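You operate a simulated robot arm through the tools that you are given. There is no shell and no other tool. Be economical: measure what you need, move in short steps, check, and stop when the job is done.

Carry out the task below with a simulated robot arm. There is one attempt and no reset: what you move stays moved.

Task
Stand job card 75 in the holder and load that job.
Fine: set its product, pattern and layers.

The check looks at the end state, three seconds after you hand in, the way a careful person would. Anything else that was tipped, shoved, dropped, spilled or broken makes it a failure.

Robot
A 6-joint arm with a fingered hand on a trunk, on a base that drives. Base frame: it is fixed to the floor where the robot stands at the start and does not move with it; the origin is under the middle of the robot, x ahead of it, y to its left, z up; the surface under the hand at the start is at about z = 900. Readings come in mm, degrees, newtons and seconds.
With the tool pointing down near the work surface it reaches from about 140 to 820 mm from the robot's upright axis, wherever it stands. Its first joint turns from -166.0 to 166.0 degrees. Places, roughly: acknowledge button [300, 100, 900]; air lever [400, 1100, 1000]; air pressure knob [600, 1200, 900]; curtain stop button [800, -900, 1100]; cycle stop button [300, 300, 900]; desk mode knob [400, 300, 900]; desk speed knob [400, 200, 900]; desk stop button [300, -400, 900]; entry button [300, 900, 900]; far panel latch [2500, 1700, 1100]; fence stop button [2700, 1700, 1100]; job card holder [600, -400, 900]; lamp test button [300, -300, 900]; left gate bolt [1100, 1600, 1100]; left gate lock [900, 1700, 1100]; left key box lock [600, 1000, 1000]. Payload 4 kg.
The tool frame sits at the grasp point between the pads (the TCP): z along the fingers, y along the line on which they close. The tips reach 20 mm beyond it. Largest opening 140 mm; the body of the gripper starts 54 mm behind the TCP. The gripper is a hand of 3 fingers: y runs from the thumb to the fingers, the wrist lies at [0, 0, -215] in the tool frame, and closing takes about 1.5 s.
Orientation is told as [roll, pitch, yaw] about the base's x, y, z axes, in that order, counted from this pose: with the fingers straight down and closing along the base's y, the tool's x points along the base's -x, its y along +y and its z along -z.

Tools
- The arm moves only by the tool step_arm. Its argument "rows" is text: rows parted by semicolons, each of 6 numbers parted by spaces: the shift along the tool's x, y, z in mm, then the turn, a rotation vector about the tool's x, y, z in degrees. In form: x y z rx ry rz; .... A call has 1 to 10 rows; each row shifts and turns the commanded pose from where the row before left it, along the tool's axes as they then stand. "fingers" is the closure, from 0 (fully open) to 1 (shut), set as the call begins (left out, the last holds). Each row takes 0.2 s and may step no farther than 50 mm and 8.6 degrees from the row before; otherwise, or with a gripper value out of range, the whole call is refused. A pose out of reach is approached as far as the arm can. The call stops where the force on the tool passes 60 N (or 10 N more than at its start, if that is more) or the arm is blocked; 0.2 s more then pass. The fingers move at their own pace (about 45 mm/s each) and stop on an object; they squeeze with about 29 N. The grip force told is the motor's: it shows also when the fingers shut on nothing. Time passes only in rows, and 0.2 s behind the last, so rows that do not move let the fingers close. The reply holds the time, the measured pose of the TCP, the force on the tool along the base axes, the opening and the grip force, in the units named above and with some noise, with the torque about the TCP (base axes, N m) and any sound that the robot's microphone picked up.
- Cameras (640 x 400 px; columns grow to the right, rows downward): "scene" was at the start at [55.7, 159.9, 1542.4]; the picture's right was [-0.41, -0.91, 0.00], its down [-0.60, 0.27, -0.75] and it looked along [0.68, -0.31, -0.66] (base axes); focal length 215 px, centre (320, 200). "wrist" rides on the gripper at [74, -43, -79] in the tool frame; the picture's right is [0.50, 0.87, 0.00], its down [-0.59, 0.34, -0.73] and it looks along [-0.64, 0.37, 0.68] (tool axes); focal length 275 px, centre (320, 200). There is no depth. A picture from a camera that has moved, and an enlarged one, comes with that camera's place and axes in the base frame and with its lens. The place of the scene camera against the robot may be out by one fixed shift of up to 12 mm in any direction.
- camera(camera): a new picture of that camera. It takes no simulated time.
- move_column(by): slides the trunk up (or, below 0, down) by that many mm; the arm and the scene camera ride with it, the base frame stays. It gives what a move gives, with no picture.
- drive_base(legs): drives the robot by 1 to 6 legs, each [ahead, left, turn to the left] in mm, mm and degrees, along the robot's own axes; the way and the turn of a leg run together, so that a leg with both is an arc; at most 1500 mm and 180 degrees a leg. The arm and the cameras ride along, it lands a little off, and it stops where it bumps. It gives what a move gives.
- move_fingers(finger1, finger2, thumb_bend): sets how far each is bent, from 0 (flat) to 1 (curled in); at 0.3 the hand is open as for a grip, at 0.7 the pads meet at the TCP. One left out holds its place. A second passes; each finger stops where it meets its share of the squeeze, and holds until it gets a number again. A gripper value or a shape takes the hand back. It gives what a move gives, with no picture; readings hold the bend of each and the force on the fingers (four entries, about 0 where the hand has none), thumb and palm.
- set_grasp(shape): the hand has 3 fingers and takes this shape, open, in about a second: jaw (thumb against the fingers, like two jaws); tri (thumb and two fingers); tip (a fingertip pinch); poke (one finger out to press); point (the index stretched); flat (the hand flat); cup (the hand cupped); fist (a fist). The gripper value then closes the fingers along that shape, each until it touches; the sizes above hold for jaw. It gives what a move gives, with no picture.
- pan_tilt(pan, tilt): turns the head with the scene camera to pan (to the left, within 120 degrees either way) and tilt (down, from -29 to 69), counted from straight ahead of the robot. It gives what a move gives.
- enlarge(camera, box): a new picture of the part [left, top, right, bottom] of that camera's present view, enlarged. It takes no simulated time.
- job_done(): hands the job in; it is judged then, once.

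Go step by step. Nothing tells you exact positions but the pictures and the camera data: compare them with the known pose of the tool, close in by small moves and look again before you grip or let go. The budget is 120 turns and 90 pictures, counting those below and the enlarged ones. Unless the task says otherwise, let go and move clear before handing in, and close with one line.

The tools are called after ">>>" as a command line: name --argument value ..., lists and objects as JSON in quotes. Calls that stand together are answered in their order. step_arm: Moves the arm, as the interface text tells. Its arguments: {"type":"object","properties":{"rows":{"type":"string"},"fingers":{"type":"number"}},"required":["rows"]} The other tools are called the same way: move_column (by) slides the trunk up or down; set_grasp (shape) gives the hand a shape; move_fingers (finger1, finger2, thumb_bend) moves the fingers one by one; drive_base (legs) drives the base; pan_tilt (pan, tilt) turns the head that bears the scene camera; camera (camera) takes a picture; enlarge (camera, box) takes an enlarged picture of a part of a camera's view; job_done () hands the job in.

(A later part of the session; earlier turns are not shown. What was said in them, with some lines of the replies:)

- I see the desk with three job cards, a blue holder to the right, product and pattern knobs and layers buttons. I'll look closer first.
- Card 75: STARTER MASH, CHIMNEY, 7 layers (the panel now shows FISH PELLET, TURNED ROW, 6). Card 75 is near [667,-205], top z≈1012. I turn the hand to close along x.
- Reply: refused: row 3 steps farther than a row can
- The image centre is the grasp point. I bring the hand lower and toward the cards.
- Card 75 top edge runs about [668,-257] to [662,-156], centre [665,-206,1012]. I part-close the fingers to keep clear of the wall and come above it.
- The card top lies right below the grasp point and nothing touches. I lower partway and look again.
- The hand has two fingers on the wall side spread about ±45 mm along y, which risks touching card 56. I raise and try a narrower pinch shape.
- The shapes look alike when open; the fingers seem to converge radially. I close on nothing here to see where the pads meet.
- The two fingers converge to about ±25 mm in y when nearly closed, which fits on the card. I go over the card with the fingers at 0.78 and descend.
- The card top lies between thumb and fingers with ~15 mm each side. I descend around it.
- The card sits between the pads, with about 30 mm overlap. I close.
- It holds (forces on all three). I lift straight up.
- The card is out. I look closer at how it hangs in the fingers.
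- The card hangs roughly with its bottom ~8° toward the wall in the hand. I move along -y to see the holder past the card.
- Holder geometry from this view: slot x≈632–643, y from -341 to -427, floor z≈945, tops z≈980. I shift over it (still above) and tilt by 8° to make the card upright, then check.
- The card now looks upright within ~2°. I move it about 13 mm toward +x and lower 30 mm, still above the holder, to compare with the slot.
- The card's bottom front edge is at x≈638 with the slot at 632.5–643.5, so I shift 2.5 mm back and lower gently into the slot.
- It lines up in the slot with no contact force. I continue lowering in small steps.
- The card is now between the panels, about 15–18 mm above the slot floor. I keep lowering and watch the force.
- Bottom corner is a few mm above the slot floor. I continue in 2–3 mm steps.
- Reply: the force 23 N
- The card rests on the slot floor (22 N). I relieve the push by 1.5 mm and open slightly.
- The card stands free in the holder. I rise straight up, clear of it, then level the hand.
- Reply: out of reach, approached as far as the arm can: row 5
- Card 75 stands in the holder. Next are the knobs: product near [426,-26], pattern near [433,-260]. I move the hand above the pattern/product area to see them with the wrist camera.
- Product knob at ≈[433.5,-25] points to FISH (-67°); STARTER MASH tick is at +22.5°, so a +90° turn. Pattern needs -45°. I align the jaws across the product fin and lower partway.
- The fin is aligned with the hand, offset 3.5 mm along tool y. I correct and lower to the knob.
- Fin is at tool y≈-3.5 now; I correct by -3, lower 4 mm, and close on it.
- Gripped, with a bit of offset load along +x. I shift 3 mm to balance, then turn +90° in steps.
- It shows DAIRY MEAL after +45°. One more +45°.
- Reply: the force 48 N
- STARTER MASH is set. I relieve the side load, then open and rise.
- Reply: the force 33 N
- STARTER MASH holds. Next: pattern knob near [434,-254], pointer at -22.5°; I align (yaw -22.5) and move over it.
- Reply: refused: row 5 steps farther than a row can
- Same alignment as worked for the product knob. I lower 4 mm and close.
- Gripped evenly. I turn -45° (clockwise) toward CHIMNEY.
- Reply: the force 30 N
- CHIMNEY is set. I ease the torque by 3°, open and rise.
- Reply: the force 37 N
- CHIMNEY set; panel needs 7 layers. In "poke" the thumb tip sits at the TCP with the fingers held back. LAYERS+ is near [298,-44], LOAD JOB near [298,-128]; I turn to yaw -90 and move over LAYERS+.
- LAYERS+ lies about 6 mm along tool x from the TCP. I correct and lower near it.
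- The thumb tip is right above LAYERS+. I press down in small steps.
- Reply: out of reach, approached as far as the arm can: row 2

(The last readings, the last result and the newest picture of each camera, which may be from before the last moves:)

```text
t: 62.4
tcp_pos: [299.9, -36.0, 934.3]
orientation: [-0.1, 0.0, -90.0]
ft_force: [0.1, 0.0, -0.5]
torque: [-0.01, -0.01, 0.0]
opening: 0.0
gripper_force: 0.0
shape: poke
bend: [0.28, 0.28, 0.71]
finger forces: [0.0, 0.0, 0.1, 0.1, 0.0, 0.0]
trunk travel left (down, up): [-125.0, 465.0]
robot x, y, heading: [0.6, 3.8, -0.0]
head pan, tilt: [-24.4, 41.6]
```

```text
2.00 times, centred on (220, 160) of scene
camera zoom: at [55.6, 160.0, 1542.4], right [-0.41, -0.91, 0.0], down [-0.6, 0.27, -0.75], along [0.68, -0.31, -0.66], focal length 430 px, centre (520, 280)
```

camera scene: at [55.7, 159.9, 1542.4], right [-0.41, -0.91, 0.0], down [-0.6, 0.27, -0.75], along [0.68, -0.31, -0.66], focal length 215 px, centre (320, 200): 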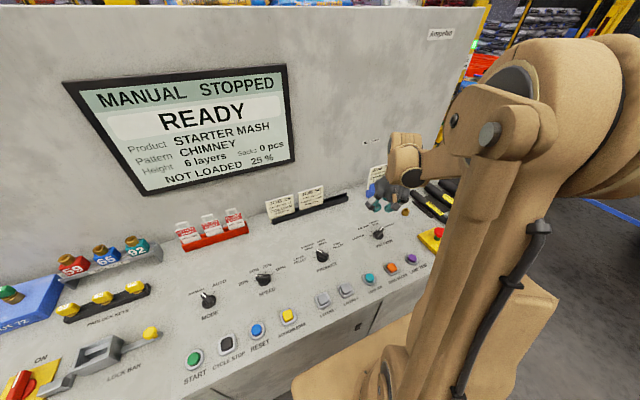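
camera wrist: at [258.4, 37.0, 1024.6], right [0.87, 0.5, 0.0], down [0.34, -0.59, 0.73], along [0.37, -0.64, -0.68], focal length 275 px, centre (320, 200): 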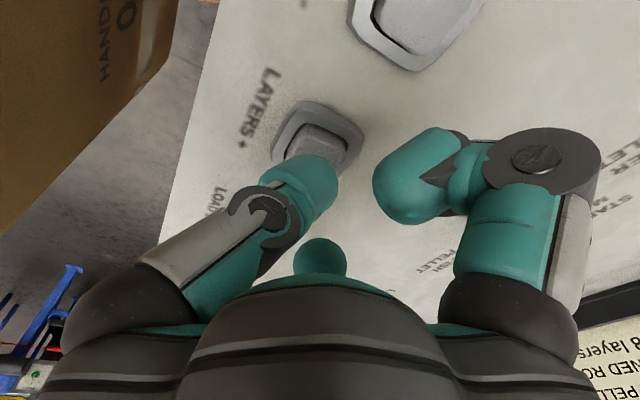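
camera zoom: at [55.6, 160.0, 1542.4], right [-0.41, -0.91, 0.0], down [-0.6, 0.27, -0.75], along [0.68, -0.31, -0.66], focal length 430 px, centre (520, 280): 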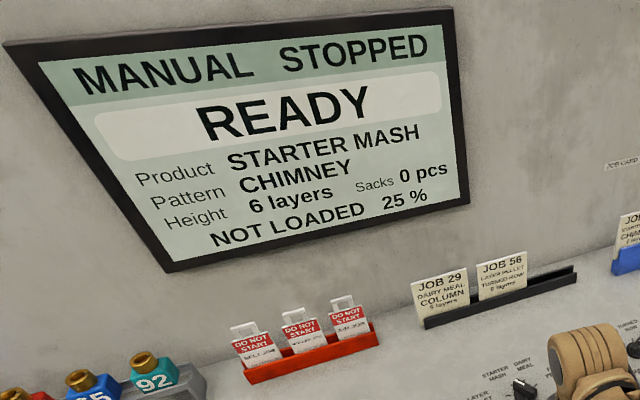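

The arm's fold limit stops it at z 934. I rise, lower the trunk 40 mm, and press again from there.

>>> step_arm --rows "0 0 -30 0 0 0;0 0 -25 0 0 0;0 0 0 0 0 0"

>>> move_column --by -40

>>> camera --camera "wrist"

```text
t: 63.2
tcp_pos: [301.8, -37.4, 985.8]
orientation: [0.0, 0.0, -90.0]
ft_force: [-0.8, 0.0, 0.0]
torque: [0.0, -0.02, -0.01]
opening: 0.2
gripper_force: 0.2
shape: poke
bend: [0.28, 0.28, 0.71]
finger forces: [0.1, 0.0, 0.0, 0.1, 0.0, 0.1]
trunk travel left (down, up): [-125.0, 465.0]
robot x, y, heading: [-2.5, 2.0, 0.0]
head pan, tilt: [-24.4, 41.6]
```

```text
t: 64.0
tcp_pos: [300.3, -36.1, 946.4]
orientation: [0.0, 0.0, -90.0]
ft_force: [-0.1, 0.3, -0.5]
torque: [-0.01, 0.04, -0.02]
opening: 0.0
gripper_force: 0.0
shape: poke
bend: [0.28, 0.28, 0.71]
finger forces: [0.1, 0.1, 0.1, 0.0, 0.0, 0.1]
trunk travel left (down, up): [-85.0, 505.0]
robot x, y, heading: [-3.8, 3.0, 0.1]
head pan, tilt: [-24.4, 41.6]
```

```text
17 pictures are left
camera wrist: at [257.9, 37.1, 1026.0], right [0.87, 0.5, 0.0], down [0.34, -0.59, 0.73], along [0.37, -0.64, -0.68], focal length 275 px, centre (320, 200)
```

wrist: 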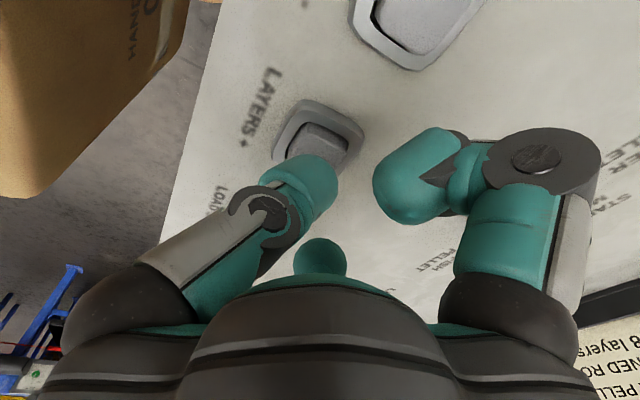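

>>> step_arm --rows "4 0 3 0 0 0;0 0 4 0 0 0;0 0 4 0 0 0;0 0 0 0 0 0"

>>> step_arm --rows "0 0 2 0 0 0;0 0 2 0 0 0;0 0 0 0 0 0"

```text
t: 65.0
tcp_pos: [301.8, -32.5, 934.9]
orientation: [0.0, 0.0, -90.1]
ft_force: [-0.2, 0.1, 0.4]
torque: [0.01, 0.01, 0.01]
opening: 0.0
gripper_force: 0.1
shape: poke
bend: [0.28, 0.28, 0.71]
finger forces: [0.0, 0.1, 0.0, 0.1, 0.0, 0.1]
trunk travel left (down, up): [-85.0, 505.0]
robot x, y, heading: [-2.1, -1.5, 0.0]
head pan, tilt: [-24.4, 41.6]
```

```text
t: 65.8
tcp_pos: [301.2, -32.4, 930.6]
orientation: [0.0, 0.0, -90.1]
ft_force: [-0.3, -0.4, 1.3]
torque: [0.0, 0.0, -0.02]
opening: 0.0
gripper_force: 0.0
shape: poke
bend: [0.28, 0.28, 0.71]
finger forces: [0.1, 0.0, 0.1, 0.0, 1.1, 0.0]
trunk travel left (down, up): [-85.0, 505.0]
robot x, y, heading: [1.3, 0.5, 0.2]
head pan, tilt: [-24.4, 41.6]
```

Thumb just touches (1.1 N). I press 2 mm at a time.

>>> step_arm --rows "0 0 1.5 0 0 0;0 0 1.5 0 0 0;0 0 0 0 0 0"

>>> enlarge --camera "scene" --box '[60, 40, 380, 240]'

```text
t: 66.6
tcp_pos: [302.6, -33.4, 927.8]
orientation: [0.0, 0.0, -89.9]
ft_force: [-0.5, 0.5, 3.4]
torque: [0.01, 0.03, -0.03]
opening: 0.0
gripper_force: 0.1
shape: poke
bend: [0.28, 0.28, 0.71]
finger forces: [0.0, 0.1, 0.1, 0.0, 2.6, 0.0]
trunk travel left (down, up): [-85.0, 505.0]
robot x, y, heading: [-3.1, -2.9, -0.1]
head pan, tilt: [-24.4, 41.6]
heard: click
```

```text
2.00 times, centred on (220, 140) of scene
camera zoom: at [55.4, 160.1, 1502.4], right [-0.41, -0.91, 0.0], down [-0.6, 0.27, -0.75], along [0.68, -0.31, -0.66], focal length 430 px, centre (520, 320)
```

zoom: 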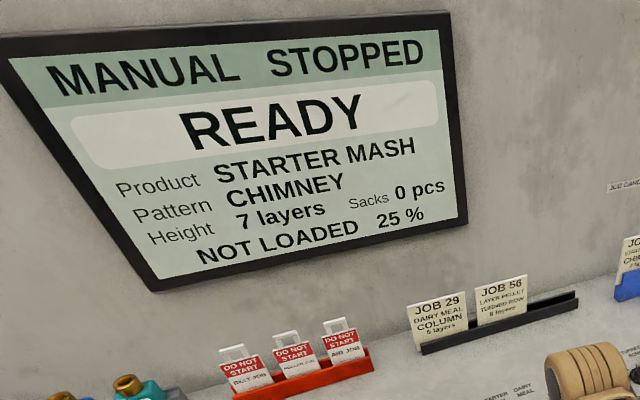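

Click heard: 7 layers. I rise and move to LOAD JOB, about 83 mm in -y.

>>> step_arm --rows "0 0 -15 0 0 0;0 0 -30 0 0 0;-42 -1 0 0 0 0;-41 -1 0 0 0 0;0 0 0 0 0 0"

>>> camera --camera "wrist"

```text
t: 67.8
tcp_pos: [300.1, -115.8, 976.3]
orientation: [0.0, -0.1, -90.0]
ft_force: [-0.5, -1.1, 0.5]
torque: [-0.01, -0.01, 0.03]
opening: 0.1
gripper_force: 0.1
shape: poke
bend: [0.28, 0.28, 0.71]
finger forces: [0.0, 0.0, 0.0, 0.0, 0.0, 0.0]
trunk travel left (down, up): [-85.0, 505.0]
robot x, y, heading: [-0.2, -0.5, 0.0]
head pan, tilt: [-24.4, 41.6]
```

```text
15 pictures are left
camera wrist: at [256.0, -41.7, 1055.5], right [0.87, 0.5, 0.0], down [0.34, -0.59, 0.73], along [0.37, -0.64, -0.68], focal length 275 px, centre (320, 200)
```

wrist: 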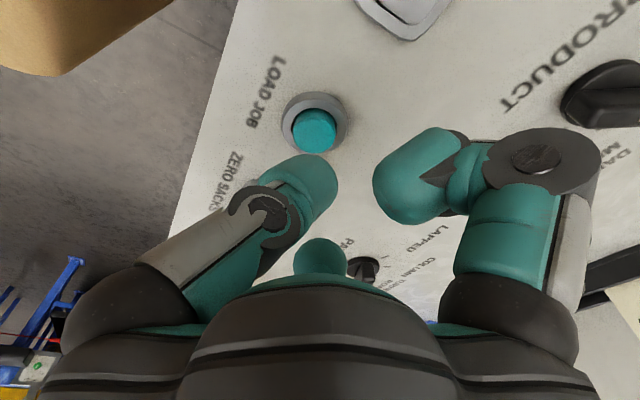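

LOAD JOB is about 5 mm further in -y. I correct, lower and press.

>>> step_arm --rows "-5 1 20 0 0 0;0 0 18 0 0 0;0 0 4 0 0 0;0 0 0 0 0 0"

>>> step_arm --rows "0 0 2 0 0 0;0 0 2 0 0 0;0 0 0 0 0 0"

>>> camera --camera "wrist"

```text
t: 68.8
tcp_pos: [300.8, -120.2, 930.8]
orientation: [0.0, 0.0, -89.9]
ft_force: [-0.1, -0.3, 1.2]
torque: [0.01, -0.01, 0.04]
opening: 0.0
gripper_force: 0.1
shape: poke
bend: [0.28, 0.28, 0.71]
finger forces: [0.0, 0.0, 0.0, 0.1, 0.9, 0.0]
trunk travel left (down, up): [-85.0, 505.0]
robot x, y, heading: [0.4, -2.9, -0.1]
head pan, tilt: [-24.4, 41.6]
```

```text
t: 69.6
tcp_pos: [300.2, -119.5, 927.0]
orientation: [0.0, 0.0, -89.9]
ft_force: [1.0, -0.2, 5.0]
torque: [-0.01, 0.02, 0.03]
opening: 0.1
gripper_force: 0.0
shape: poke
bend: [0.28, 0.28, 0.71]
finger forces: [0.0, 0.0, 0.0, 0.1, 4.1, 0.0]
trunk travel left (down, up): [-85.0, 505.0]
robot x, y, heading: [-2.3, -2.2, -0.2]
head pan, tilt: [-24.4, 41.6]
heard: click
```

```text
14 pictures are left
camera wrist: at [256.9, -45.9, 1007.2], right [0.87, 0.5, 0.0], down [0.34, -0.59, 0.73], along [0.37, -0.64, -0.68], focal length 275 px, centre (320, 200)
```

wrist: 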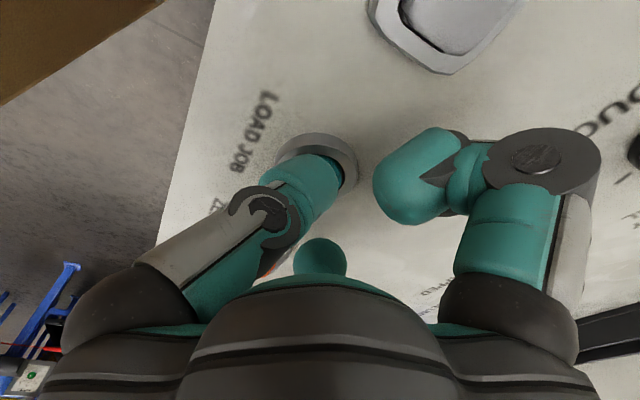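

Click heard. I rise well clear and check the panel and card.

>>> step_arm --rows "0 0 -15 0 0 0;0 0 -40 0 0 0;0 0 -45 0 0 0;0 0 -45 0 0 0;0 0 0 0 0 0"

>>> camera --camera "scene"

>>> enlarge --camera "scene" --box '[60, 40, 380, 240]'

>>> enlarge --camera "scene" --box '[300, 130, 460, 230]'

```text
t: 70.8
tcp_pos: [298.9, -122.1, 1072.5]
orientation: [0.0, 0.0, -89.9]
ft_force: [0.2, 0.2, -0.4]
torque: [-0.03, 0.01, 0.05]
opening: 0.0
gripper_force: 0.0
shape: poke
bend: [0.28, 0.28, 0.71]
finger forces: [0.0, 0.1, 0.1, 0.0, 0.0, 0.0]
trunk travel left (down, up): [-85.0, 505.0]
robot x, y, heading: [-2.3, 1.4, 0.2]
head pan, tilt: [-24.4, 41.6]
```

```text
13 pictures are left
camera scene: at [55.6, 159.9, 1502.4], right [-0.41, -0.91, 0.0], down [-0.6, 0.27, -0.75], along [0.68, -0.31, -0.66], focal length 215 px, centre (320, 200)
```

scene: 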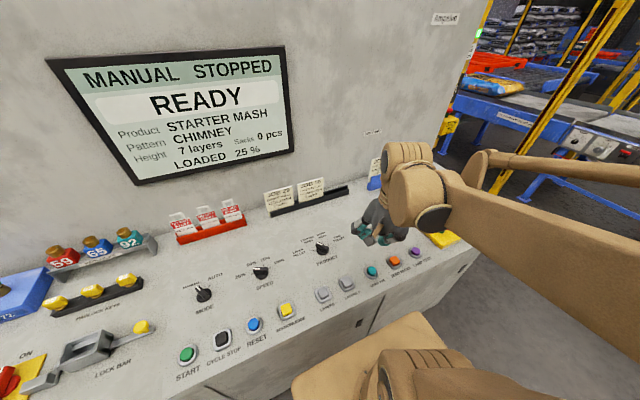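

```text
2.00 times, centred on (220, 140) of scene
camera zoom: at [55.6, 159.9, 1502.4], right [-0.41, -0.91, 0.0], down [-0.6, 0.27, -0.75], along [0.68, -0.31, -0.66], focal length 430 px, centre (520, 320)
```

zoom: 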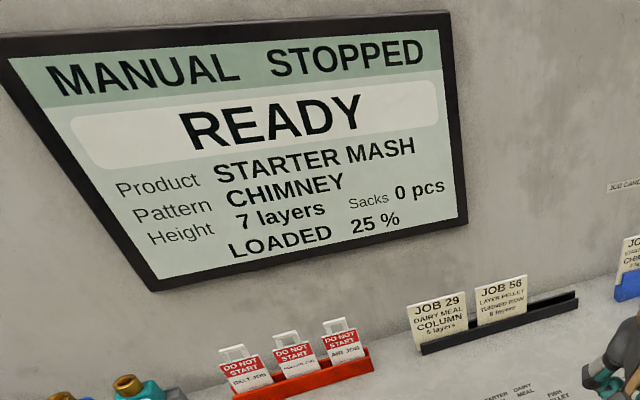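

```text
4.00 times, centred on (380, 180) of scene
camera zoom: at [55.6, 159.9, 1502.4], right [-0.41, -0.91, 0.0], down [-0.6, 0.27, -0.75], along [0.68, -0.31, -0.66], focal length 861 px, centre (80, 280)
```

zoom: 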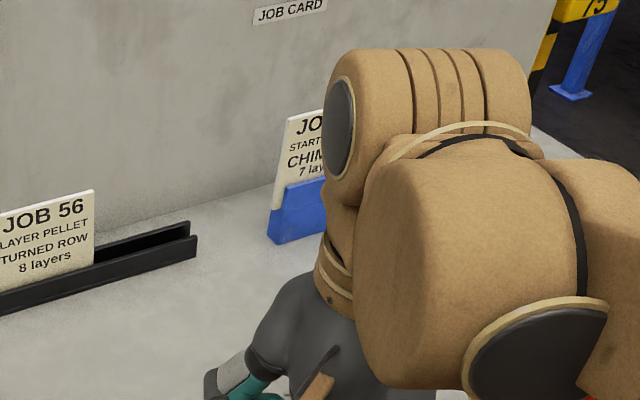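

The panel reads STARTER MASH, CHIMNEY, 7 layers, LOADED, and card 75 stands in the holder. The hand is clear, so I hand in.

>>> job_done

```text
The job is handed in.
```

Job card 75 is standing in the holder and the job is loaded. The panel shows STARTER MASH, CHIMNEY, 7 layers, LOADED.
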